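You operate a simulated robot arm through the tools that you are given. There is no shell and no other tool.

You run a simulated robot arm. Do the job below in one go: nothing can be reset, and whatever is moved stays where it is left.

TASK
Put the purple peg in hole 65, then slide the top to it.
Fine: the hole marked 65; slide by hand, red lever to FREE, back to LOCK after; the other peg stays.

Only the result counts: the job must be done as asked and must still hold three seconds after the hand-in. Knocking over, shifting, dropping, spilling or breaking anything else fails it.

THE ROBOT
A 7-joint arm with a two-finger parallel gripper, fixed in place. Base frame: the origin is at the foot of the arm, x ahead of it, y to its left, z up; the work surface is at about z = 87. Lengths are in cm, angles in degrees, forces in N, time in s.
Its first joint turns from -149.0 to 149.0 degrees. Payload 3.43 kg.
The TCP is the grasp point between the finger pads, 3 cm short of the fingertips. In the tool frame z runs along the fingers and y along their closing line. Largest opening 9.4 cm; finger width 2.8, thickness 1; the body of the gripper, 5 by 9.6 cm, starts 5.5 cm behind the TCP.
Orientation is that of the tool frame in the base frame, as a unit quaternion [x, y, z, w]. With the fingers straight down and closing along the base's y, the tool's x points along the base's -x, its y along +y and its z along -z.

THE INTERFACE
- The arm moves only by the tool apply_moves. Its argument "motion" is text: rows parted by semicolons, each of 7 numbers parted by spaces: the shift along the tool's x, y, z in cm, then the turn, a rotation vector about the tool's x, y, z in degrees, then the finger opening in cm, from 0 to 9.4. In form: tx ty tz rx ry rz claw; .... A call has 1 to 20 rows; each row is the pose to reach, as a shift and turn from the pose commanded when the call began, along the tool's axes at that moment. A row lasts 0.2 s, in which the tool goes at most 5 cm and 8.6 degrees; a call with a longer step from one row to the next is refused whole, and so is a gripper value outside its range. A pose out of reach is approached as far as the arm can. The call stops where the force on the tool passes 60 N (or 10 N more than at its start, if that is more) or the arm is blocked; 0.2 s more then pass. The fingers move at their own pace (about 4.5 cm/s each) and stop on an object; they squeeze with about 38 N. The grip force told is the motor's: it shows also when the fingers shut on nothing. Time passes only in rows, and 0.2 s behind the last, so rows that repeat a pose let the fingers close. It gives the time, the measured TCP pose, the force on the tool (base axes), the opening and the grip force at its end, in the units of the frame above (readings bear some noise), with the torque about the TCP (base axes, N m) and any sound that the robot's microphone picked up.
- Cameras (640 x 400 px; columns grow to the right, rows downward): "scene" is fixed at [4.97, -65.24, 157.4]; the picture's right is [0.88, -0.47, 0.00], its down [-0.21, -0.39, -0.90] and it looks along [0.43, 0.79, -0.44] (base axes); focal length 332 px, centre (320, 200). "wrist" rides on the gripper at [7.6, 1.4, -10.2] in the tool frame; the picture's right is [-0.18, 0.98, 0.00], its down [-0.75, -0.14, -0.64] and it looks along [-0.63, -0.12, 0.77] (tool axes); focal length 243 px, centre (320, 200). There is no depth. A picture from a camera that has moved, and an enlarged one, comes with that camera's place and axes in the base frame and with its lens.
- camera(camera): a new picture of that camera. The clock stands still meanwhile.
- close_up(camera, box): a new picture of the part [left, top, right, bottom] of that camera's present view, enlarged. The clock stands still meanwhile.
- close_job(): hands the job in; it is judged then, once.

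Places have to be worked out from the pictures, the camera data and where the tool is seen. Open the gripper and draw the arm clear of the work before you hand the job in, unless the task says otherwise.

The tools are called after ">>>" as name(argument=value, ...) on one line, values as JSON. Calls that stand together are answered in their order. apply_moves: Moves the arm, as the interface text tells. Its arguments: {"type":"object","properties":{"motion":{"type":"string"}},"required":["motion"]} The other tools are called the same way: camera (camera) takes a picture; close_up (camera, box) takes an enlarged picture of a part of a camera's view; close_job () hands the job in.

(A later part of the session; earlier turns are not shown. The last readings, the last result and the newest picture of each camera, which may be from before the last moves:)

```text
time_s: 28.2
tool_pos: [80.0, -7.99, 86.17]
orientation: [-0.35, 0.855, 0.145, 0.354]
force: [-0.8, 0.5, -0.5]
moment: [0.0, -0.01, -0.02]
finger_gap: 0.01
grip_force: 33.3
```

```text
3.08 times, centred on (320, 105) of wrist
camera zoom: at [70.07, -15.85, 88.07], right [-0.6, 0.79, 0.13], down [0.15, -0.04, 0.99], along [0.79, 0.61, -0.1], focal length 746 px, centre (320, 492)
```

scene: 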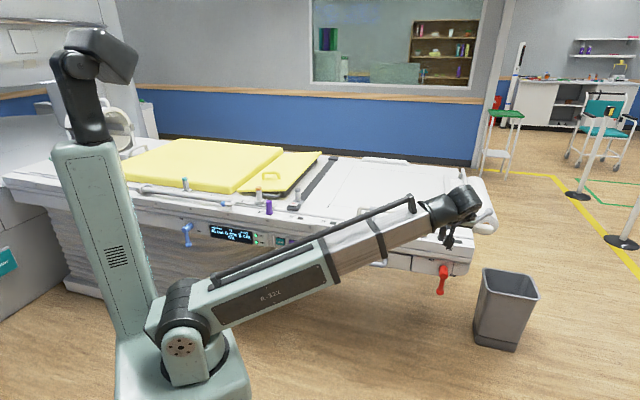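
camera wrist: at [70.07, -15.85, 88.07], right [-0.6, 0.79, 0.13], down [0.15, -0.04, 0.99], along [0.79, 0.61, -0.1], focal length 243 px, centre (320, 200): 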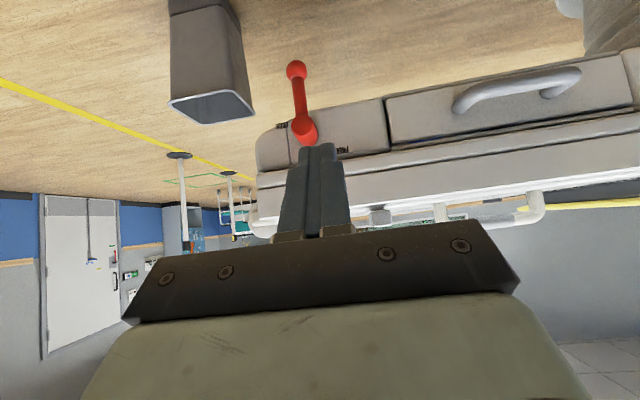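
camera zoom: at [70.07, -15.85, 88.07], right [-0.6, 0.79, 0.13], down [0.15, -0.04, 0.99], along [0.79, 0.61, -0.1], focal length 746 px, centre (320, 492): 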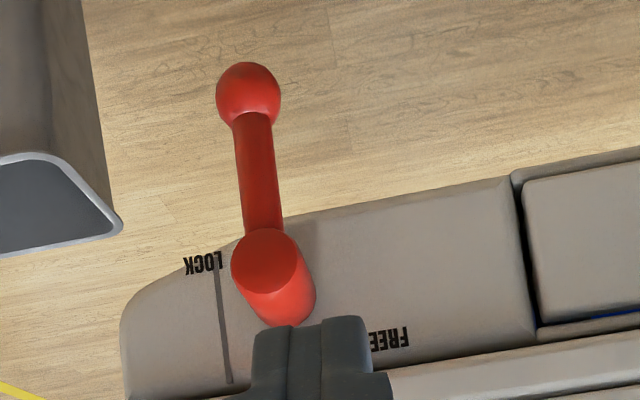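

The hub is near (95.4, 2.7, 74.7) with the ball about 7.7 cm straight below it at (95.5, 2.6, 67); FREE is to the left, LOCK to the right, so the lever should swing left. I bring the closed fingers nearly level, in front of and to the right of the ball.

>>> apply_moves(motion="1.27 -1 2.57 0 -5 0 0; 2.54 -2 5.14 0 -10 0 0; 3.8 -3 7.7 0 -15 0 0; 5.07 -4 10.27 0 -20 0 0; 6.34 -5 12.84 0 -25 0 0; 7.6 -6 15.4 0 -30 0 0; 8.88 -7 17.98 0 -35 0 0; 8.88 -7 17.98 0 -35 0 0")

>>> camera(camera="wrist")

>>> close_up(camera="scene", box=[380, 200, 500, 320])

```text
time_s: 30.0
tool_pos: [89.68, -8.49, 67.13]
orientation: [-0.29, 0.709, 0.243, 0.596]
force: [-0.4, -0.7, 0.7]
moment: [-0.02, -0.04, -0.05]
finger_gap: 0.0
grip_force: 32.9
```

```text
taken
camera wrist: at [80.64, -15.6, 61.39], right [-0.67, 0.72, 0.18], down [-0.26, -0.45, 0.85], along [0.7, 0.52, 0.49], focal length 243 px, centre (320, 200)
```

wrist: 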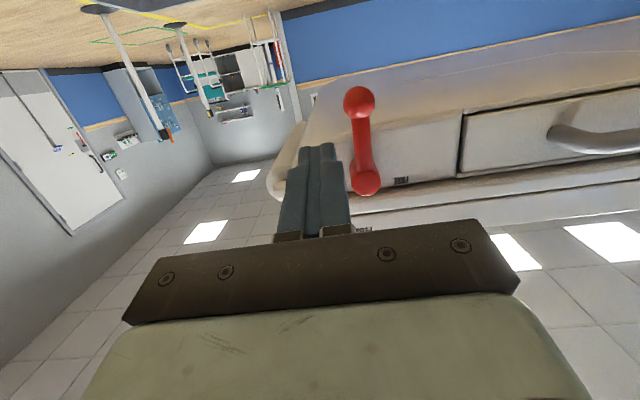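

```text
3.33 times, centred on (440, 260) of scene
camera zoom: at [4.97, -65.24, 157.4], right [0.88, -0.47, 0.0], down [-0.21, -0.39, -0.9], along [0.43, 0.79, -0.44], focal length 1105 px, centre (-80, 0)
```

zoom: 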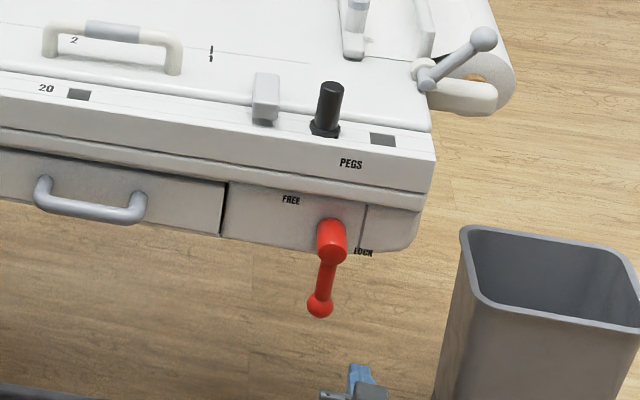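

The level pose is reachable; triangulating three views puts the ball at about (96.6, 3.4, 65.7) and the pivot at z ≈ 74.1, arm length about 8.4. I advance the closed fingers along the panel normal to the right side of the ball, keeping about 1 cm gap.

>>> apply_moves(motion="-0.27 0 2.9 0 0 0 0; -0.55 0 5.8 0 0 0 0; -0.82 0 8.7 0 0 0 0; -1.1 0 11.5 0 0 0 0; -1.1 0 11.5 0 0 0 0")

>>> camera(camera="wrist")

>>> close_up(camera="scene", box=[400, 220, 500, 310])

```text
time_s: 31.2
tool_pos: [97.69, -0.43, 66.37]
orientation: [-0.291, 0.709, 0.243, 0.595]
force: [-0.3, 0.1, -0.3]
moment: [0.04, -0.04, -0.01]
finger_gap: 0.0
grip_force: 33.3
```

```text
taken
camera wrist: at [88.74, -7.38, 60.71], right [-0.67, 0.72, 0.18], down [-0.26, -0.45, 0.85], along [0.7, 0.52, 0.49], focal length 243 px, centre (320, 200)
```

wrist: 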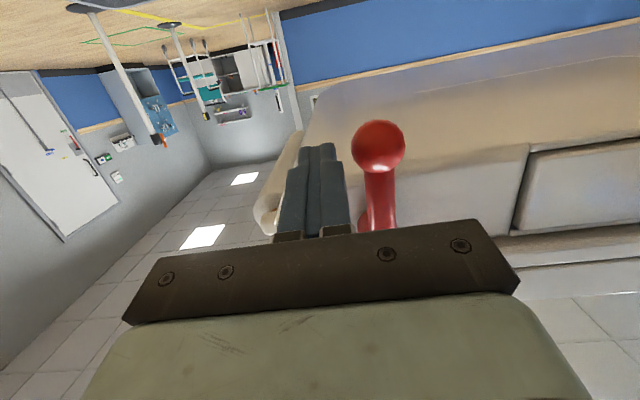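

```text
4.44 times, centred on (450, 265) of scene
camera zoom: at [4.97, -65.24, 157.4], right [0.88, -0.47, 0.0], down [-0.21, -0.39, -0.9], along [0.43, 0.79, -0.44], focal length 1474 px, centre (-258, -89)
```

zoom: 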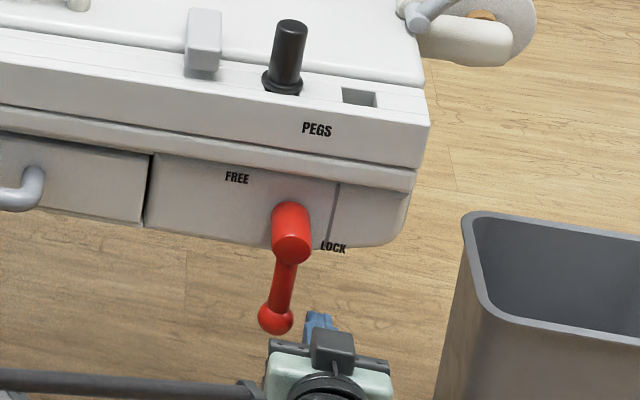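

The ball's true depth looks like 2.5 cm ahead of the TCP, so I go 1 cm further in, then start pushing the ball to the left along its arc, to about 30 degrees.

>>> apply_moves(motion="0.42 0 1.09 0 0 0 0; 0.47 0.9 1.1 0 0 0 0; 0.66 2 1.13 0 0 0 0; 0.84 3.16 1.16 0 0 0 0; 0.78 4.2 1.15 0 0 0 0; 0.71 5.28 1.14 0 0 0 0; 0.71 5.28 1.14 0 0 0 0")

>>> camera(camera="wrist")

>>> close_up(camera="scene", box=[400, 220, 500, 310])

```text
time_s: 32.8
tool_pos: [94.84, 4.03, 65.19]
orientation: [-0.291, 0.709, 0.243, 0.595]
force: [0.7, 0.1, 0.2]
moment: [-0.09, 0.0, 0.0]
finger_gap: 0.0
grip_force: 33.2
```

```text
taken
camera wrist: at [85.81, -2.94, 59.57], right [-0.67, 0.72, 0.18], down [-0.26, -0.45, 0.85], along [0.7, 0.52, 0.49], focal length 243 px, centre (320, 200)
```

wrist: 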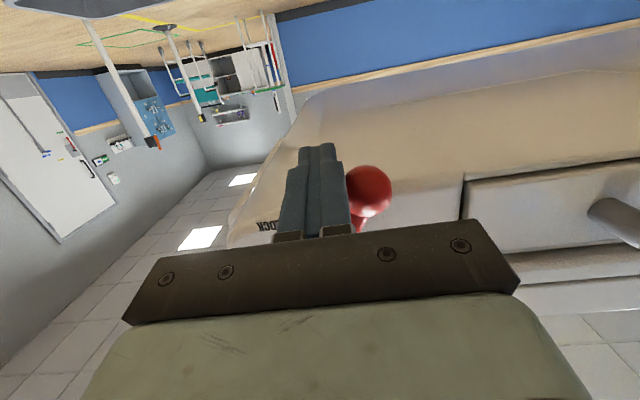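

```text
4.44 times, centred on (450, 265) of scene
camera zoom: at [4.97, -65.24, 157.4], right [0.88, -0.47, 0.0], down [-0.21, -0.39, -0.9], along [0.43, 0.79, -0.44], focal length 1474 px, centre (-258, -89)
```

zoom: 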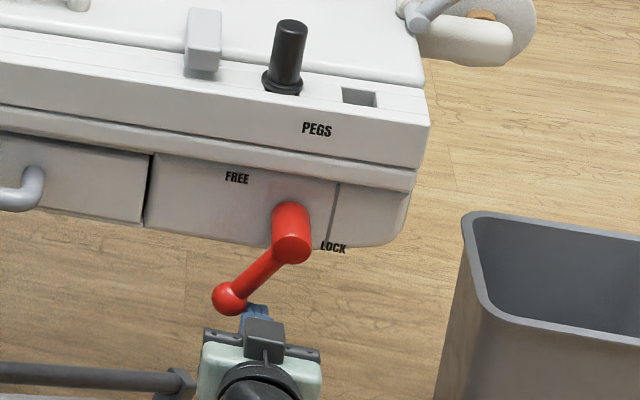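

The lever follows the push freely (now about 30-40 degrees). I continue along the arc to about 75 degrees.

>>> apply_moves(motion="-0.39 1.1 -0.07 0 0 0 0; -0.92 2.2 -0.16 0 0 0 0; -1.53 3.2 -0.27 0 0 0 0; -2.22 4.2 -0.39 0 0 0 0; -3.11 5 -0.55 0 0 0 0; -4.07 5.8 -0.72 0 0 0 0; -4.07 5.8 -0.72 0 0 0 0")

>>> camera(camera="wrist")

>>> close_up(camera="scene", box=[400, 220, 500, 310])

```text
time_s: 34.4
tool_pos: [90.65, 8.25, 69.28]
orientation: [-0.291, 0.709, 0.243, 0.595]
force: [0.2, 0.5, -0.1]
moment: [-0.03, -0.01, 0.0]
finger_gap: 0.02
grip_force: 33.2
```

```text
taken
camera wrist: at [81.67, 1.29, 63.78], right [-0.67, 0.72, 0.18], down [-0.26, -0.45, 0.85], along [0.7, 0.52, 0.49], focal length 243 px, centre (320, 200)
```

wrist: 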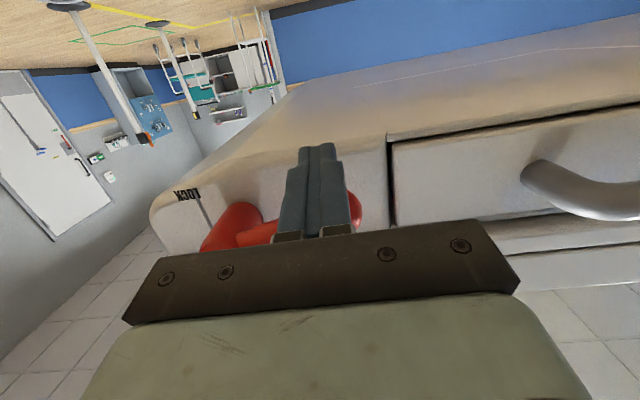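

```text
4.44 times, centred on (450, 265) of scene
camera zoom: at [4.97, -65.24, 157.4], right [0.88, -0.47, 0.0], down [-0.21, -0.39, -0.9], along [0.43, 0.79, -0.44], focal length 1474 px, centre (-258, -89)
```

zoom: 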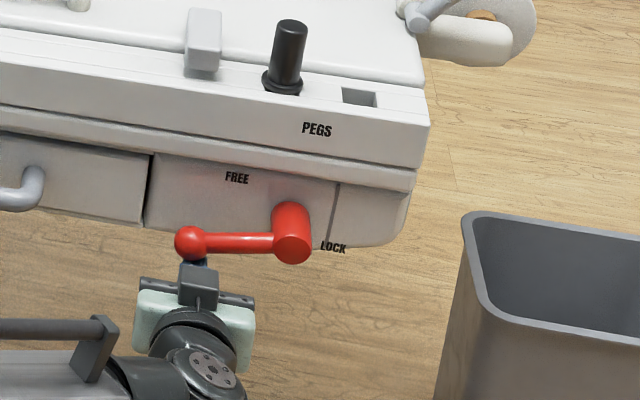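

The lever is close to horizontal (about 80 degrees). I push it the rest of the way up in small steps and watch for the stop.

>>> apply_moves(motion="-0.6 0.3 -0.1 0 0 0 0; -1.2 0.6 -0.2 0 0 0 0; -1.7 0.8 -0.3 0 0 0 0; -2.2 0.9 -0.39 0 0 0 0; -2.2 0.9 -0.39 0 0 0 0")

>>> camera(camera="wrist")

>>> close_up(camera="scene", box=[400, 220, 500, 310])

```text
time_s: 35.6
tool_pos: [90.15, 8.88, 71.43]
orientation: [-0.29, 0.71, 0.241, 0.594]
force: [-3.6, -4.5, -13.1]
moment: [-0.08, 0.12, 0.2]
finger_gap: 0.0
grip_force: 33.3
```

```text
taken
camera wrist: at [81.11, 1.86, 65.83], right [-0.67, 0.72, 0.18], down [-0.26, -0.45, 0.86], along [0.7, 0.52, 0.49], focal length 243 px, centre (320, 200)
```

wrist: 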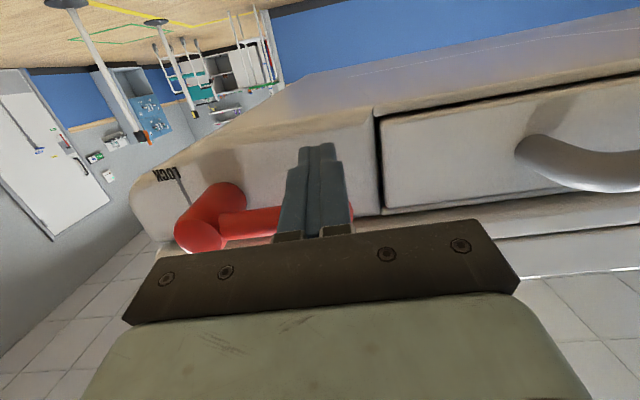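

```text
4.44 times, centred on (450, 265) of scene
camera zoom: at [4.97, -65.24, 157.4], right [0.88, -0.47, 0.0], down [-0.21, -0.39, -0.9], along [0.43, 0.79, -0.44], focal length 1474 px, centre (-258, -89)
```

zoom: 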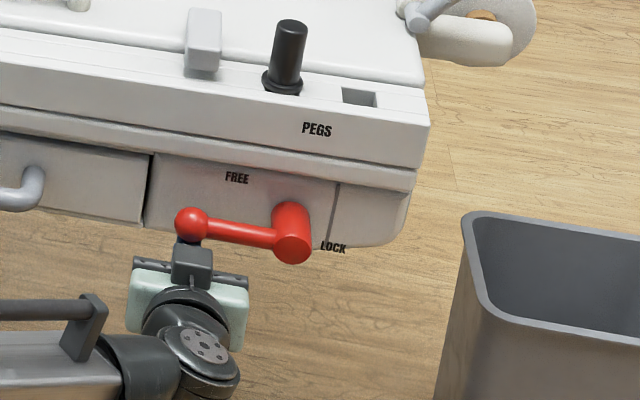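

The lever now looks parallel to the rail (90 degrees) and a 13 N reaction appeared. I nudge 0.2 cm more to see whether this is the end stop.

>>> apply_moves(motion="-0.1 0 -0.02 0 0 0 0; -0.2 0 -0.04 0 0 0 0; -0.2 0 -0.04 0 0 0 0")

>>> close_up(camera="scene", box=[200, 220, 300, 260])

```text
time_s: 36.4
tool_pos: [90.22, 8.92, 71.62]
orientation: [-0.292, 0.71, 0.241, 0.593]
force: [-9.2, -6.9, -33.7]
moment: [-0.2, 0.24, 0.25]
finger_gap: 0.03
grip_force: 32.7
```

```text
6.40 times, centred on (250, 240) of scene
camera zoom: at [4.97, -65.24, 157.4], right [0.88, -0.47, 0.0], down [-0.21, -0.39, -0.9], along [0.43, 0.79, -0.44], focal length 2122 px, centre (768, -56)
```

zoom: 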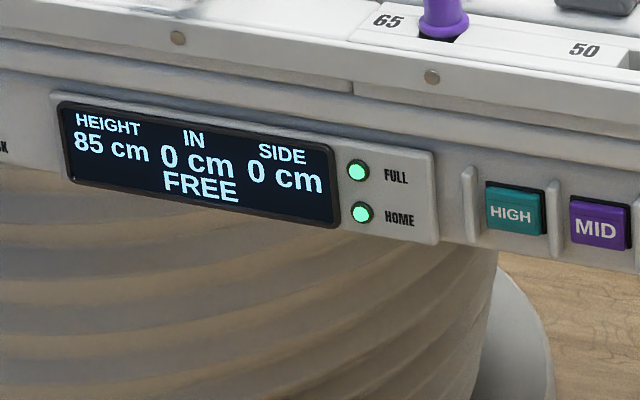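

The display now reads FREE, so the lever is at its stop. I relieve the push, back away from the panel along its normal, and stop clear of the table.

>>> apply_moves(motion="0.79 0 0.14 0 0 0 0; 1.18 0 0.21 0 0 0 0; 1.88 0 -3.73 0 0 0 0; 2.57 0 -7.67 0 0 0 0; 3.26 0 -11.61 0 0 0 0; 3.78 0 -14.57 0 0 0 0; 3.78 0 -14.57 0 0 0 0")

>>> close_up(camera="scene", box=[320, 180, 480, 290])

>>> camera(camera="scene")

```text
time_s: 38.0
tool_pos: [79.42, -1.68, 70.72]
orientation: [-0.291, 0.709, 0.243, 0.595]
force: [-0.4, 0.5, -0.7]
moment: [-0.01, -0.03, -0.03]
finger_gap: 0.0
grip_force: 32.3
```

```text
3.64 times, centred on (400, 235) of scene
camera zoom: at [4.97, -65.24, 157.4], right [0.88, -0.47, 0.0], down [-0.21, -0.39, -0.9], along [0.43, 0.79, -0.44], focal length 1206 px, centre (29, 73)
```

zoom: 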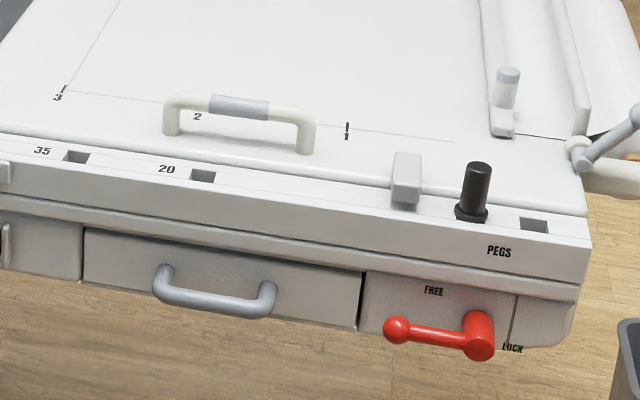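

```text
taken
```

scene: 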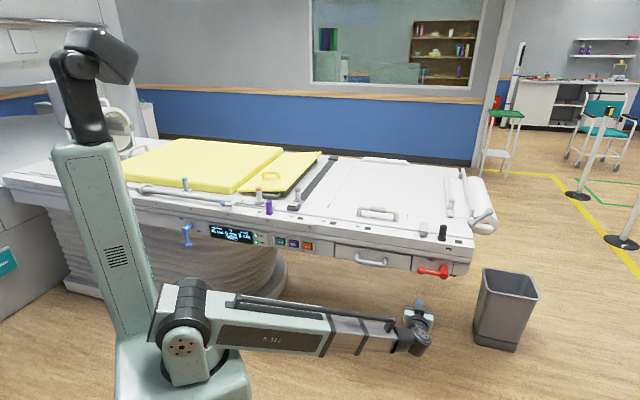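

The panel with the lever shows FREE and I'm clear of it. I raise the arm and bring the tool back towards vertical before heading for the handle on the top.

>>> apply_moves(motion="-3.68 0 -0.65 0 6 0 0; -7.36 0 -1.3 0 12 0 0; -11.04 0 -1.94 0 18 0 0; -14.72 0 -2.59 0 24 0 0; -18.4 0 -3.24 0 30 0 0; -22.08 0 -3.89 0 36 0 0; -25.76 0 -4.54 0 42 0 0; -29.44 0 -5.18 0 48 0 0; -33.12 0 -5.83 0 54 0 0; -36.8 0 -6.48 0 60 0 0; -36.8 0 -6.48 0 68 0 0; -36.8 0 -6.48 0 76 0 2; -36.8 0 -6.48 0 80 0 4; -36.8 0 -6.48 0 80 0 6")

>>> camera(camera="wrist")

```text
time_s: 41.0
tool_pos: [79.39, -1.73, 107.86]
orientation: [-0.379, 0.926, -0.001, 0.0]
force: [-0.7, -0.6, -0.7]
moment: [0.02, 0.03, 0.01]
finger_gap: 6.0
grip_force: 0.1
```

```text
taken
camera wrist: at [73.06, -5.94, 118.36], right [-0.56, 0.83, 0.0], down [0.64, 0.43, 0.64], along [0.53, 0.36, -0.77], focal length 243 px, centre (320, 200)
```

wrist: 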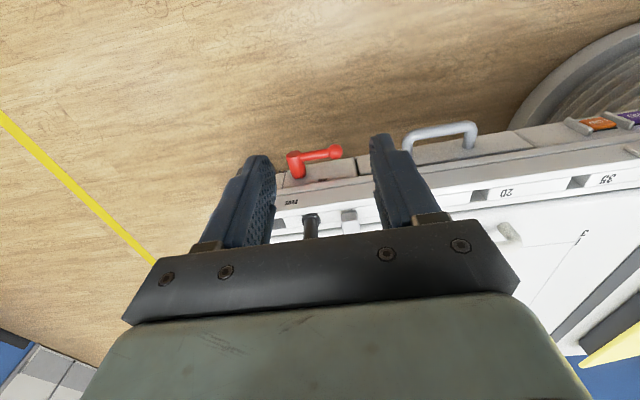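

The tool points straight down with yaw 45. I move above the handle while turning the tool by -90 degrees so the fingers close across the handle bar.

>>> apply_moves(motion="-2.64 1.83 0 0 0 8 6; -5.27 3.65 0 0 0 16 6; -7.91 5.48 0 0 0 24 6; -10.55 7.31 0 0 0 32 6; -13.18 9.14 0 0 0 40 6; -15.82 10.96 0 0 0 48 6; -18.45 12.79 0 0 0 56 6; -21.09 14.62 0 0 0 64 6; -23.73 16.45 0 0 0 72 6; -26.36 18.27 0 0 0 80 6; -29 20.1 0 0 0 88 6; -29 20.1 0 0 0 90 6; -29 20.1 0 0 0 90 6")

>>> camera(camera="wrist")

>>> close_up(camera="scene", box=[320, 130, 480, 250])

```text
time_s: 43.8
tool_pos: [85.91, 32.94, 108.09]
orientation: [0.387, 0.922, 0.0, 0.001]
force: [-0.7, -0.1, -0.2]
moment: [-0.03, 0.03, 0.01]
finger_gap: 5.99
grip_force: 0.0
```

```text
taken
camera wrist: at [81.78, 39.5, 118.33], right [0.83, 0.56, 0.0], down [0.43, -0.64, 0.64], along [0.36, -0.53, -0.77], focal length 243 px, centre (320, 200)
```

wrist: 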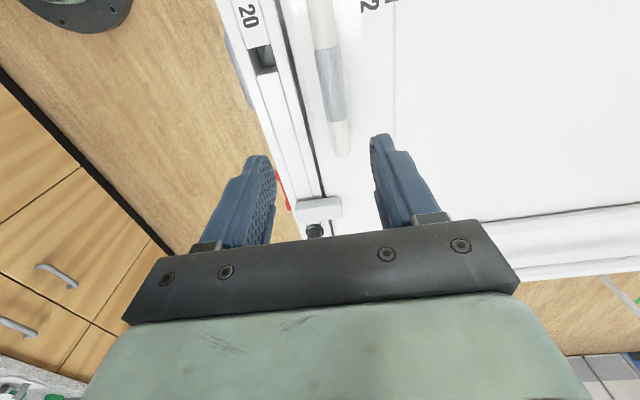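

```text
3.33 times, centred on (400, 190) of scene
camera zoom: at [4.97, -65.24, 157.4], right [0.88, -0.47, 0.0], down [-0.21, -0.39, -0.9], along [0.43, 0.79, -0.44], focal length 1105 px, centre (53, 233)
```

zoom: 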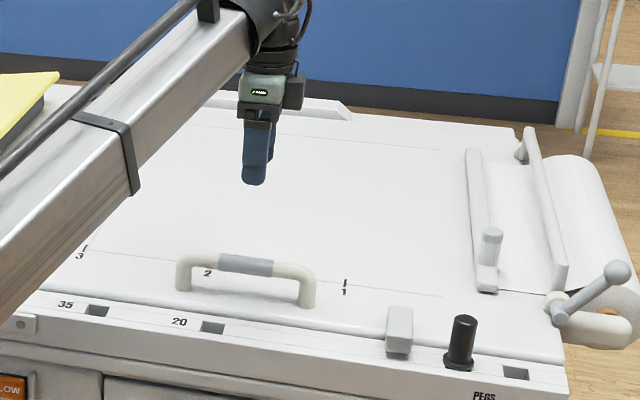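

The handle's grey sleeve is at about (86.5, 34.1, 91.6), right below and slightly off the fingers. I shift onto its line and descend to z ≈ 98 to check.

>>> apply_moves(motion="0.2 0.6 3.3 0 0 0 7; 0.4 1.16 6.7 0 0 0 7; 0.4 1.16 10 0 0 0 7; 0.4 1.16 10 0 0 0 7")

>>> camera(camera="wrist")

>>> close_up(camera="scene", box=[340, 150, 440, 230])

```text
time_s: 44.8
tool_pos: [86.52, 34.26, 97.82]
orientation: [0.387, 0.922, 0.0, 0.001]
force: [0.3, 0.4, 0.0]
moment: [0.01, 0.0, -0.01]
finger_gap: 6.98
grip_force: 0.0
```

```text
taken
camera wrist: at [82.32, 40.69, 108.2], right [0.83, 0.56, 0.0], down [0.43, -0.64, 0.64], along [0.36, -0.53, -0.77], focal length 243 px, centre (320, 200)
```

wrist: 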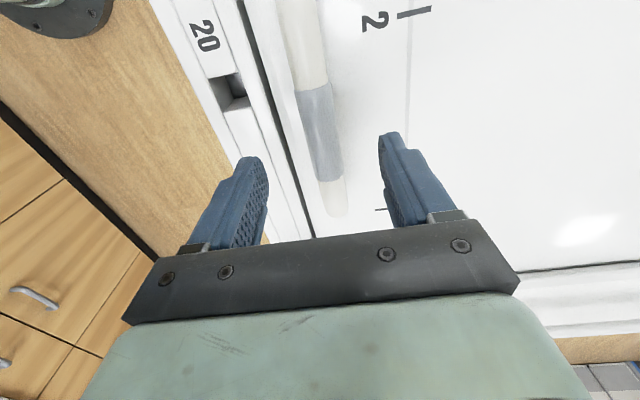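

```text
5.00 times, centred on (390, 190) of scene
camera zoom: at [4.97, -65.24, 157.4], right [0.88, -0.47, 0.0], down [-0.21, -0.39, -0.9], along [0.43, 0.79, -0.44], focal length 1658 px, centre (-30, 250)
```

zoom: 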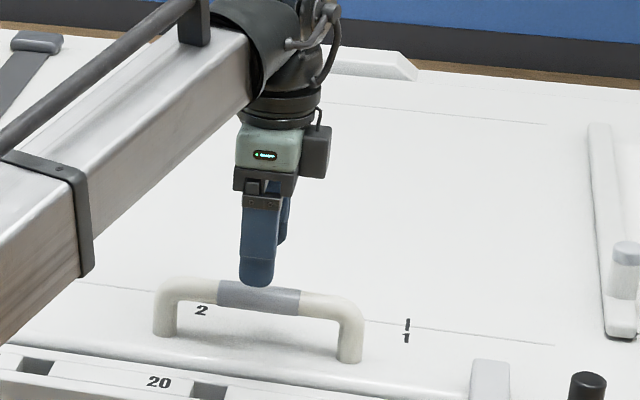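

The bar is centred between the fingers. I descend to z ≈ 92.2 and close on the sleeve.

>>> apply_moves(motion="0.1 0 1.9 0 0 0 7; 0.1 0 3.8 0 0 0 7; 0.1 0 5.6 0 0 0 7; 0.1 0 5.6 0 0 0 5; 0.1 0 5.6 0 0 0 3; 0.1 0 5.6 0 0 0 0; 0.1 0 5.6 0 0 0 0; 0.1 0 5.6 0 0 0 0")

>>> camera(camera="wrist")

>>> close_up(camera="scene", box=[200, 180, 460, 260])

```text
time_s: 46.6
tool_pos: [86.49, 34.41, 92.52]
orientation: [0.386, 0.923, -0.001, 0.001]
force: [3.2, 2.9, 4.6]
moment: [-0.01, 0.0, 0.89]
finger_gap: 2.18
grip_force: 45.0
```

```text
taken
camera wrist: at [82.29, 40.86, 102.83], right [0.83, 0.56, 0.0], down [0.43, -0.64, 0.64], along [0.36, -0.53, -0.77], focal length 243 px, centre (320, 200)
```

wrist: 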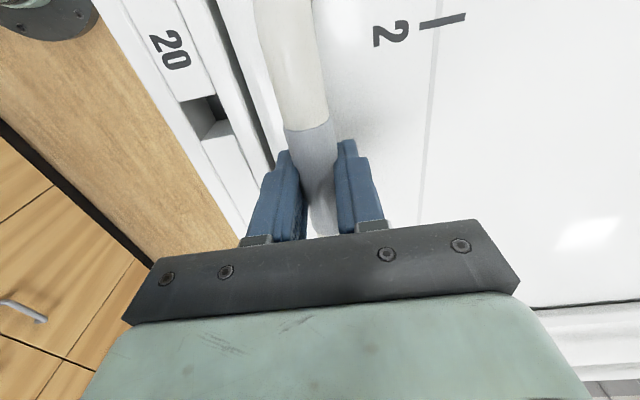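

```text
2.46 times, centred on (330, 220) of scene
camera zoom: at [4.97, -65.24, 157.4], right [0.88, -0.47, 0.0], down [-0.21, -0.39, -0.9], along [0.43, 0.79, -0.44], focal length 816 px, centre (295, 151)
```

zoom: 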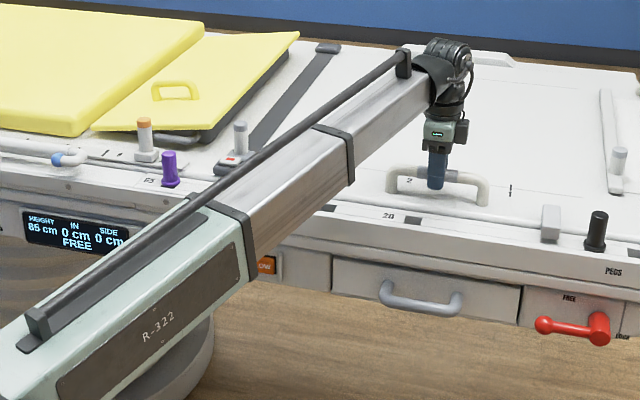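

The sleeve is gripped (gap 2.18). I start sliding the top to the left slowly, 6 cm along the rail, and check force and the IN display.

>>> apply_moves(motion="0.3 0 0 0 0 0 0; 0.9 0 0 0 0 0 0; 1.7 0 0 0 0 0 0; 2.7 -0.01 0 0 0 0 0; 3.7 -0.02 0 0 0 0 0; 4.7 -0.02 0 0 0 0 0; 5.5 -0.03 0 0 0 0 0; 6 -0.03 0 0 0 0 0; 6 -0.03 0 0 0 0 0")

>>> close_up(camera="scene", box=[200, 160, 460, 280])

>>> close_up(camera="scene", box=[200, 215, 280, 255])

```text
time_s: 48.6
tool_pos: [82.35, 38.56, 92.46]
orientation: [0.385, 0.923, 0.001, 0.001]
force: [15.3, 16.6, 32.0]
moment: [0.05, -0.15, 1.15]
finger_gap: 2.18
grip_force: 45.1
```

```text
2.46 times, centred on (330, 220) of scene
camera zoom: at [4.97, -65.24, 157.4], right [0.88, -0.47, 0.0], down [-0.21, -0.39, -0.9], along [0.43, 0.79, -0.44], focal length 816 px, centre (295, 151)
```

zoom: 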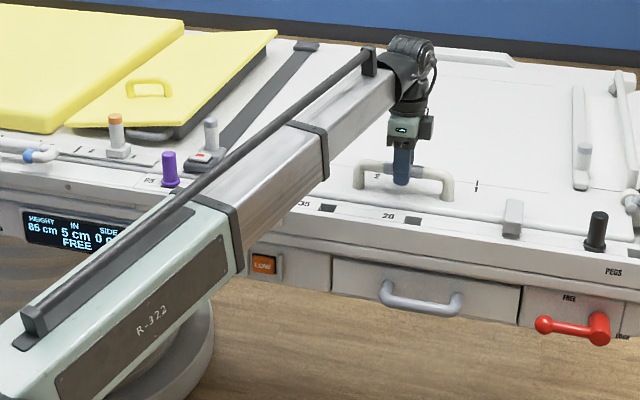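

```text
8.00 times, centred on (240, 235) of scene
camera zoom: at [4.97, -65.24, 157.4], right [0.88, -0.47, 0.0], down [-0.21, -0.39, -0.9], along [0.43, 0.79, -0.44], focal length 2653 px, centre (960, -80)
```

zoom: 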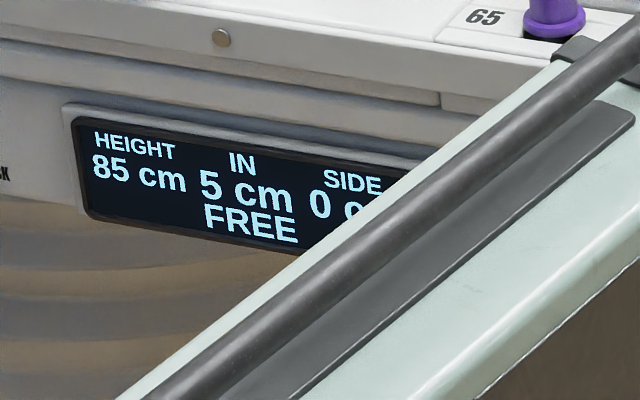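

The top slides with the hand and the display shows IN 5 cm, FREE. A side and upward force has built up (about 22 N across, 32 N up), so I hold still and look at the grip before continuing.

>>> apply_moves(motion="0 0 0 0 0 0 0; 0 0 0 0 0 0 0")

>>> camera(camera="wrist")

>>> close_up(camera="scene", box=[330, 160, 410, 220])

```text
time_s: 49.2
tool_pos: [82.2, 38.54, 92.47]
orientation: [0.386, 0.923, 0.002, 0.002]
force: [16.6, 20.0, 36.6]
moment: [0.38, 0.23, 1.03]
finger_gap: 2.2
grip_force: 45.5
```

```text
taken
camera wrist: at [77.98, 45.0, 102.84], right [0.83, 0.56, 0.0], down [0.43, -0.64, 0.64], along [0.36, -0.53, -0.77], focal length 243 px, centre (320, 200)
```

wrist: 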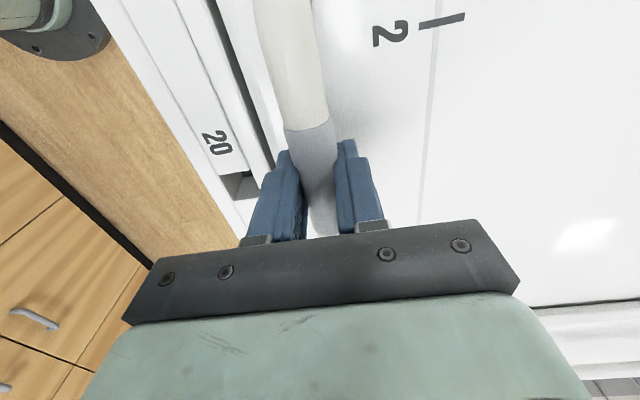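

```text
6.67 times, centred on (370, 190) of scene
camera zoom: at [4.97, -65.24, 157.4], right [0.88, -0.47, 0.0], down [-0.21, -0.39, -0.9], along [0.43, 0.79, -0.44], focal length 2211 px, centre (-13, 267)
```

zoom: 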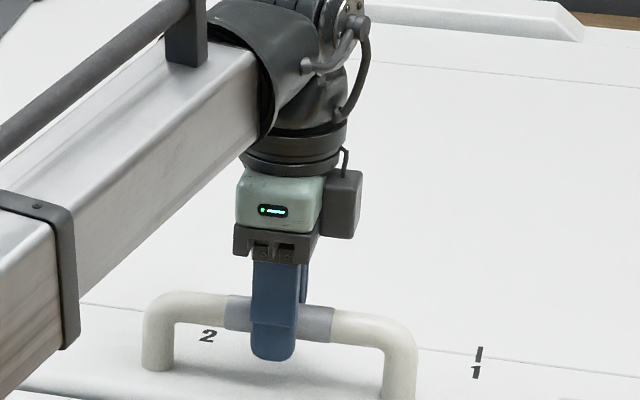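

No slip is seen; the fingers just rode up a little on the bar so the commanded pose is slightly too low. I ease the command up 0.25 cm and 0.08 cm across, and read the force again.

>>> apply_moves(motion="0 0.04 -0.12 0 0 0 0; 0 0.08 -0.25 0 0 0 0; 0 0.08 -0.25 0 0 0 0")

```text
time_s: 50.0
tool_pos: [82.31, 38.65, 92.4]
orientation: [0.385, 0.923, 0.0, 0.001]
force: [10.7, 16.8, 1.5]
moment: [0.1, -0.26, 1.28]
finger_gap: 2.2
grip_force: 45.1
```

Vertical force is relieved. I also ease the across direction and the small yaw torque.

>>> apply_moves(motion="0 0.07 0 0 0 -0.25 0; 0 0.14 0 0 0 -0.5 0; 0 0.14 0 0 0 -0.5 0")

```text
time_s: 50.8
tool_pos: [82.33, 38.52, 92.4]
orientation: [0.383, 0.924, -0.002, 0.0]
force: [1.7, 6.2, -10.8]
moment: [-0.2, -0.22, -0.32]
finger_gap: 2.21
grip_force: 44.9
```

Forces are now small. I continue the slide along the rail by 20 cm at a moderate pace.

>>> apply_moves(motion="0.4 0 -0.05 0 0 0 0; 1.2 0 -0.05 0 0 0 0; 2.4 0 -0.05 0 0 0 0; 3.8 0 -0.05 0 0 0 0; 5.2 0 -0.05 0 0 0 0; 6.6 0 -0.05 0 0 0 0; 8 0 -0.05 0 0 0 0; 9.4 0 -0.05 0 0 0 0; 10.8 0 -0.05 0 0 0 0; 12.2 0 -0.05 0 0 0 0; 13.6 0 -0.05 0 0 0 0; 15 0 -0.05 0 0 0 0; 16.4 0 -0.05 0 0 0 0; 17.8 0 -0.05 0 0 0 0; 18.9 0 -0.05 0 0 0 0; 19.6 0 -0.05 0 0 0 0; 20 0 -0.05 0 0 0 0; 20 0 -0.05 0 0 0 0")

>>> camera(camera="scene")

>>> camera(camera="wrist")

```text
time_s: 54.6
tool_pos: [68.21, 52.68, 92.54]
orientation: [0.382, 0.924, 0.0, 0.0]
force: [-8.0, -1.2, -17.8]
moment: [-0.45, -0.33, -0.19]
finger_gap: 2.17
grip_force: 45.0
```

```text
taken
```

scene: 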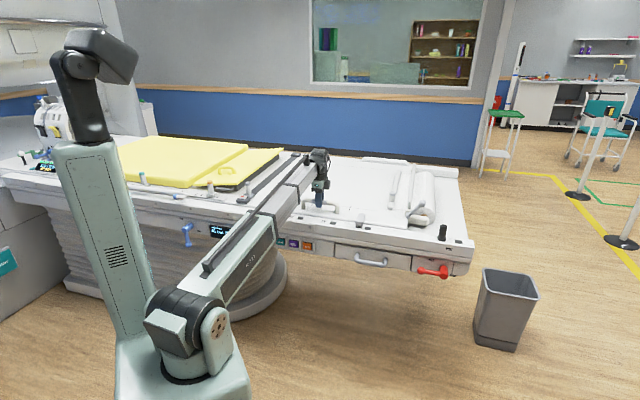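

```text
taken
camera wrist: at [63.92, 59.15, 102.99], right [0.82, 0.57, 0.0], down [0.43, -0.63, 0.64], along [0.36, -0.53, -0.77], focal length 243 px, centre (320, 200)
```

wrist: 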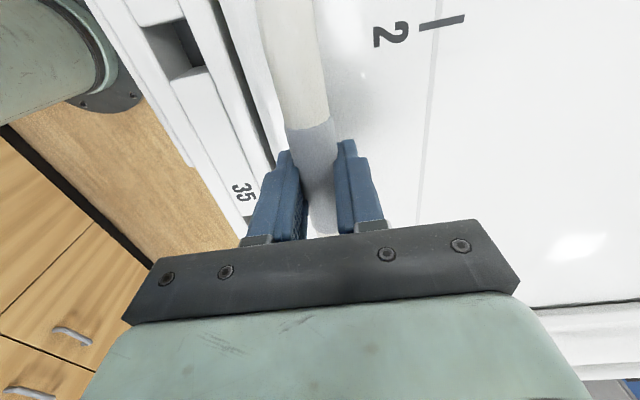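

The top moved smoothly to about 25.9 cm in, grip unchanged. I continue 24 cm more with a small correction in height.

>>> apply_moves(motion="0.4 0 0.05 0 0 0 0; 1.2 -0.02 0.1 0 0 0 0; 2.4 -0.02 0.1 0 0 0 0; 3.9 -0.02 0.1 0 0 0 0; 5.4 -0.02 0.1 0 0 0 0; 6.9 -0.02 0.1 0 0 0 0; 8.4 -0.02 0.1 0 0 0 0; 9.9 -0.02 0.1 0 0 0 0; 11.4 -0.02 0.1 0 0 0 0; 12.9 -0.02 0.1 0 0 0 0; 14.4 -0.02 0.1 0 0 0 0; 15.9 -0.02 0.1 0 0 0 0; 17.4 -0.02 0.1 0 0 0 0; 18.9 -0.02 0.1 0 0 0 0; 20.4 -0.02 0.1 0 0 0 0; 21.9 -0.02 0.1 0 0 0 0; 23.1 -0.02 0.1 0 0 0 0; 23.8 -0.02 0.1 0 0 0 0; 24 -0.02 0.1 0 0 0 0; 24 -0.02 0.1 0 0 0 0")

>>> camera(camera="scene")

>>> close_up(camera="scene", box=[180, 170, 360, 270])

```text
time_s: 58.8
tool_pos: [51.35, 69.66, 92.52]
orientation: [0.383, 0.924, 0.0, 0.0]
force: [2.4, 4.5, 23.8]
moment: [0.34, 0.1, -0.18]
finger_gap: 2.17
grip_force: 45.6
```

```text
taken
```

scene: 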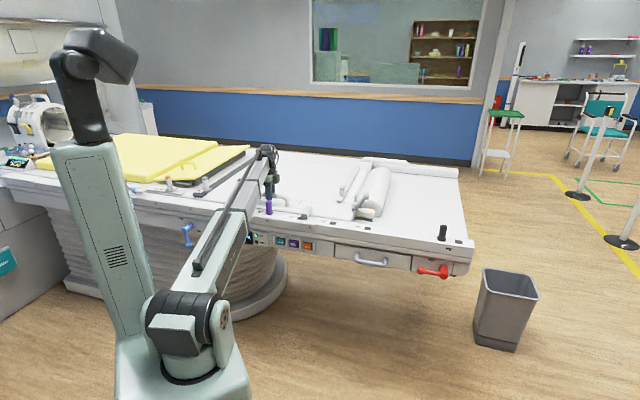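

```text
3.56 times, centred on (270, 220) of scene
camera zoom: at [4.97, -65.24, 157.4], right [0.88, -0.47, 0.0], down [-0.21, -0.39, -0.9], along [0.43, 0.79, -0.44], focal length 1179 px, centre (498, 129)
```

zoom: 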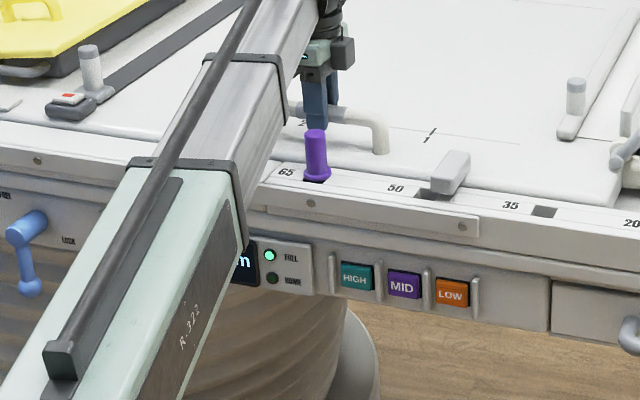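

About 49.8 cm in; the block's face is roughly 13.5 cm from the peg. I slide 10.5 cm more, then will creep.

>>> apply_moves(motion="0.4 0 -0.05 0 0 0 0; 1.2 0 -0.1 0 0 0 0; 2.2 0 -0.1 0 0 0 0; 3.3 0 -0.1 0 0 0 0; 4.4 0 -0.1 0 0 0 0; 5.5 0 -0.1 0 0 0 0; 6.6 0 -0.1 0 0 0 0; 7.7 0 -0.1 0 0 0 0; 8.8 0 -0.1 0 0 0 0; 9.7 0 -0.1 0 0 0 0; 10.2 0 -0.1 0 0 0 0; 10.5 0 -0.1 0 0 0 0; 10.5 0 -0.1 0 0 0 0")

>>> close_up(camera="scene", box=[230, 180, 330, 250])

>>> camera(camera="wrist")

```text
time_s: 61.6
tool_pos: [43.76, 77.09, 92.54]
orientation: [0.383, 0.924, -0.001, 0.001]
force: [-5.3, -5.8, -24.1]
moment: [0.05, 0.12, -0.1]
finger_gap: 2.18
grip_force: 45.0
```

```text
5.71 times, centred on (280, 215) of scene
camera zoom: at [4.97, -65.24, 157.4], right [0.88, -0.47, 0.0], down [-0.21, -0.39, -0.9], along [0.43, 0.79, -0.44], focal length 1895 px, centre (549, 114)
```

zoom: 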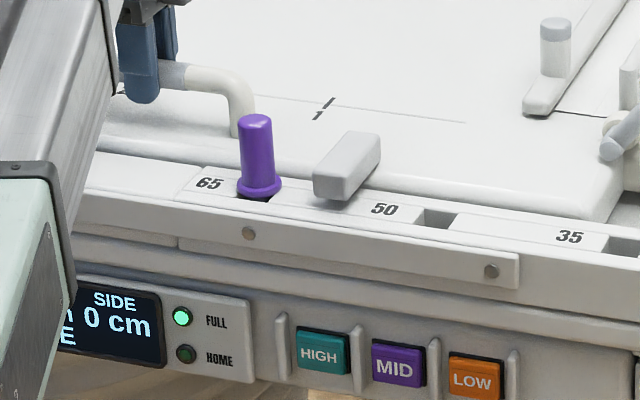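

```text
taken
camera wrist: at [39.53, 83.58, 102.94], right [0.82, 0.57, 0.0], down [0.43, -0.63, 0.64], along [0.36, -0.53, -0.77], focal length 243 px, centre (320, 200)
```

wrist: 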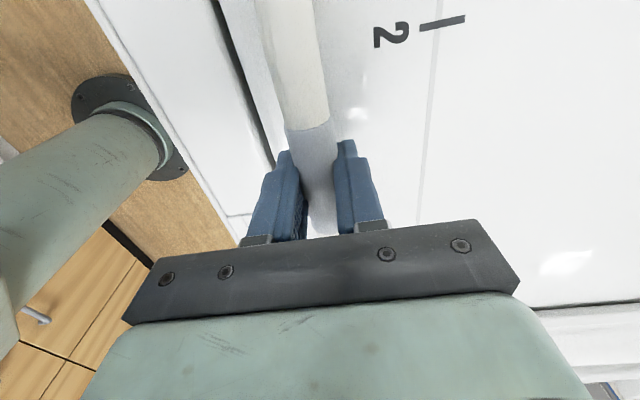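

About 60.4 cm in; the gap between block and peg looks like about 3 cm. I creep 2 cm further.

>>> apply_moves(motion="0.2 0 0.05 0 0 0 0; 0.6 -0.02 0.06 0 0 0 0; 1 -0.02 0.06 0 0 0 0; 1.4 -0.02 0.06 0 0 0 0; 1.8 -0.02 0.06 0 0 0 0; 2 -0.02 0.06 0 0 0 0; 2 -0.02 0.06 0 0 0 0")

>>> close_up(camera="scene", box=[250, 190, 310, 225])

```text
time_s: 63.2
tool_pos: [42.55, 78.55, 92.67]
orientation: [0.383, 0.924, -0.001, 0.001]
force: [-7.3, -12.3, -3.1]
moment: [-0.47, -0.28, 0.01]
finger_gap: 2.18
grip_force: 44.8
```

```text
10.67 times, centred on (280, 208) of scene
camera zoom: at [4.97, -65.24, 157.4], right [0.88, -0.47, 0.0], down [-0.21, -0.39, -0.9], along [0.43, 0.79, -0.44], focal length 3537 px, centre (747, 120)
```

zoom: 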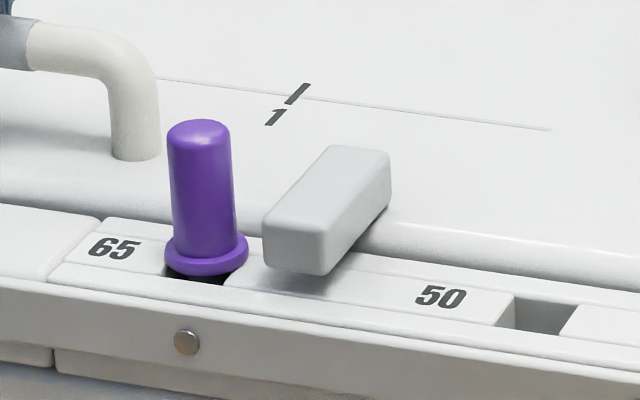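

The gap is now about 1.2-1.3 cm. I creep another 0.9 cm.

>>> apply_moves(motion="0.15 0 0 0 0 0 0; 0.3 -0.01 0 0 0 0 0; 0.5 -0.03 0 0 0 0 0; 0.7 -0.05 0 0 0 0 0; 0.9 -0.05 0 0 0 0 0; 0.9 -0.05 0 0 0 0 0")

>>> close_up(camera="scene", box=[250, 190, 310, 225])

```text
time_s: 64.6
tool_pos: [41.82, 79.17, 92.56]
orientation: [0.382, 0.924, 0.001, 0.0]
force: [1.1, 1.9, 6.5]
moment: [-0.51, -0.78, -0.14]
finger_gap: 2.14
grip_force: 45.3
```

```text
10.67 times, centred on (280, 208) of scene
camera zoom: at [4.97, -65.24, 157.4], right [0.88, -0.47, 0.0], down [-0.21, -0.39, -0.9], along [0.43, 0.79, -0.44], focal length 3537 px, centre (747, 120)
```

zoom: 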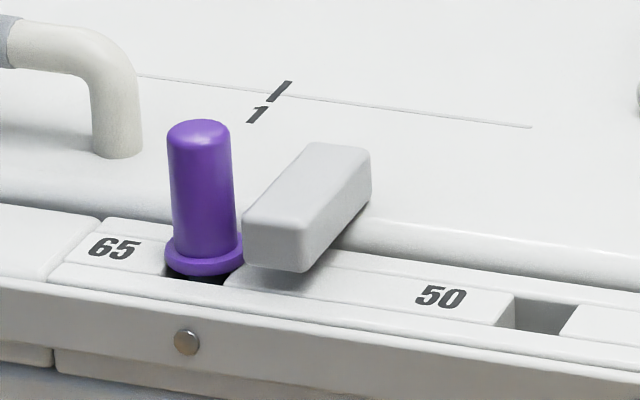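

The gap is down to roughly 0.3-0.4 cm. I creep in 0.1 cm steps and watch the along-rail force.

>>> apply_moves(motion="0.1 0 0 0 0 0 0; 0.2 0 0 0 0 0 0; 0.3 0 0 0 0 0 0; 0.3 0 0 0 0 0 0")

>>> close_up(camera="scene", box=[260, 192, 295, 218])

```text
time_s: 65.6
tool_pos: [41.56, 79.31, 92.57]
orientation: [0.383, 0.924, 0.0, 0.0]
force: [3.4, 2.0, 7.0]
moment: [0.06, -0.07, -0.19]
finger_gap: 2.17
grip_force: 44.7
```

```text
15.38 times, centred on (278, 205) of scene
camera zoom: at [4.97, -65.24, 157.4], right [0.88, -0.47, 0.0], down [-0.21, -0.39, -0.9], along [0.43, 0.79, -0.44], focal length 5102 px, centre (974, 123)
```

zoom: 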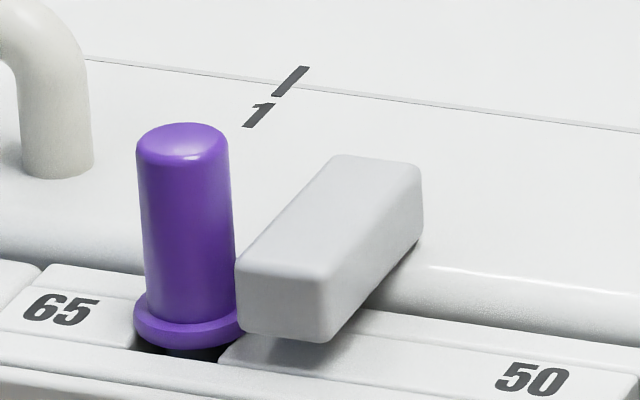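

Visually almost touching, but the line of sight is oblique so a gap of perhaps 0.3-0.5 cm may remain; no contact force yet. I creep 0.3 cm more.

>>> apply_moves(motion="0.1 0 0 0 0 0 0; 0.2 0 0 0 0 0 0; 0.3 0 0 0 0 0 0; 0.3 0 0 0 0 0 0")

>>> close_up(camera="scene", box=[260, 192, 295, 218])

```text
time_s: 66.6
tool_pos: [41.39, 79.57, 92.54]
orientation: [0.383, 0.924, 0.0, 0.001]
force: [6.0, 1.4, 5.5]
moment: [0.23, 0.16, -0.06]
finger_gap: 2.18
grip_force: 45.5
```

```text
15.38 times, centred on (278, 205) of scene
camera zoom: at [4.97, -65.24, 157.4], right [0.88, -0.47, 0.0], down [-0.21, -0.39, -0.9], along [0.43, 0.79, -0.44], focal length 5102 px, centre (974, 123)
```

zoom: 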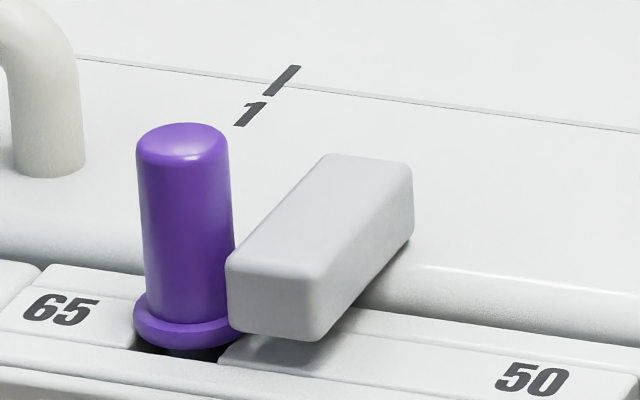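

Still no firm contact and the peg has not moved. I keep creeping in 0.1 cm steps.

>>> apply_moves(motion="0.1 0 0 0 0 0 0; 0.2 0 0 0 0 0 0; 0.2 0 0 0 0 0 0")

>>> close_up(camera="scene", box=[260, 192, 295, 218])

```text
time_s: 67.4
tool_pos: [41.14, 79.63, 92.62]
orientation: [0.382, 0.924, 0.0, 0.001]
force: [2.5, 3.1, 9.1]
moment: [-0.29, -0.38, -0.15]
finger_gap: 2.18
grip_force: 44.9
```

```text
15.38 times, centred on (278, 205) of scene
camera zoom: at [4.97, -65.24, 157.4], right [0.88, -0.47, 0.0], down [-0.21, -0.39, -0.9], along [0.43, 0.79, -0.44], focal length 5102 px, centre (974, 123)
```

zoom: 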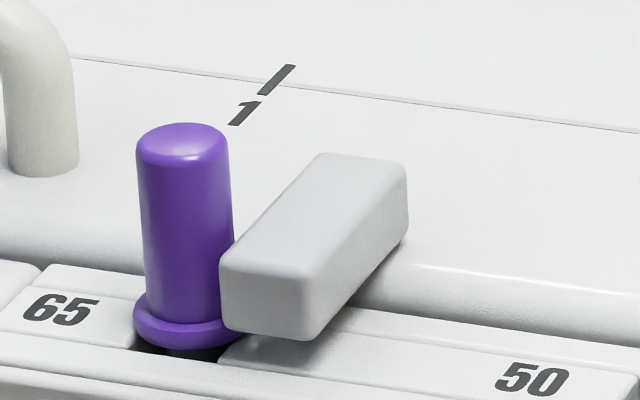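

No contact force yet. Another 0.2 cm in fine steps.

>>> apply_moves(motion="0.1 0 0 0 0 0 0; 0.2 0 0 0 0 0 0; 0.2 0 0 0 0 0 0")

>>> close_up(camera="scene", box=[260, 192, 295, 218])

```text
time_s: 68.2
tool_pos: [40.98, 79.89, 92.59]
orientation: [0.383, 0.924, -0.001, 0.0]
force: [2.9, 1.4, 13.4]
moment: [-0.5, -0.4, -0.12]
finger_gap: 2.17
grip_force: 44.7
```

```text
15.38 times, centred on (278, 205) of scene
camera zoom: at [4.97, -65.24, 157.4], right [0.88, -0.47, 0.0], down [-0.21, -0.39, -0.9], along [0.43, 0.79, -0.44], focal length 5102 px, centre (974, 123)
```

zoom: 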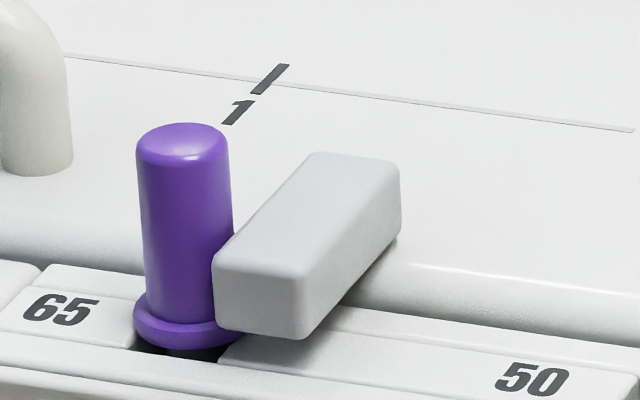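

Still free. Another 0.2 cm.

>>> apply_moves(motion="0.1 0 -0.02 0 0 0 0; 0.2 0 -0.04 0 0 0 0; 0.2 0 -0.04 0 0 0 0")

>>> close_up(camera="scene", box=[260, 192, 295, 218])

```text
time_s: 69.0
tool_pos: [40.85, 79.86, 92.52]
orientation: [0.383, 0.924, 0.0, 0.002]
force: [7.2, 3.3, 11.3]
moment: [-0.09, -0.3, -0.07]
finger_gap: 2.17
grip_force: 45.2
```

```text
15.38 times, centred on (278, 205) of scene
camera zoom: at [4.97, -65.24, 157.4], right [0.88, -0.47, 0.0], down [-0.21, -0.39, -0.9], along [0.43, 0.79, -0.44], focal length 5102 px, centre (974, 123)
```

zoom: 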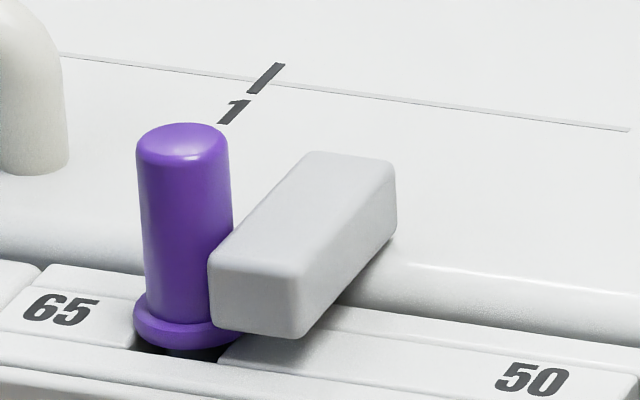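

The along-rail force is still only about 3 N. I continue 0.2 cm.

>>> apply_moves(motion="0.1 0 -0.02 0 0 0 0; 0.2 0 -0.04 0 0 0 0; 0.2 0 -0.04 0 0 0 0")

>>> close_up(camera="scene", box=[260, 192, 295, 218])

```text
time_s: 69.8
tool_pos: [40.7, 80.03, 92.67]
orientation: [0.382, 0.924, 0.0, 0.001]
force: [8.6, 6.8, 3.5]
moment: [0.0, -0.24, -0.12]
finger_gap: 2.17
grip_force: 45.2
```

```text
15.38 times, centred on (278, 205) of scene
camera zoom: at [4.97, -65.24, 157.4], right [0.88, -0.47, 0.0], down [-0.21, -0.39, -0.9], along [0.43, 0.79, -0.44], focal length 5102 px, centre (974, 123)
```

zoom: 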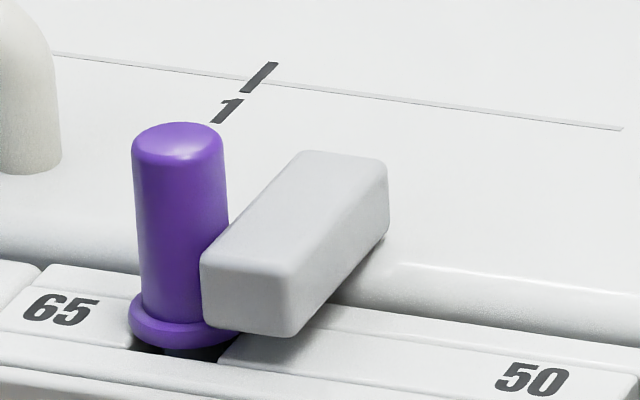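

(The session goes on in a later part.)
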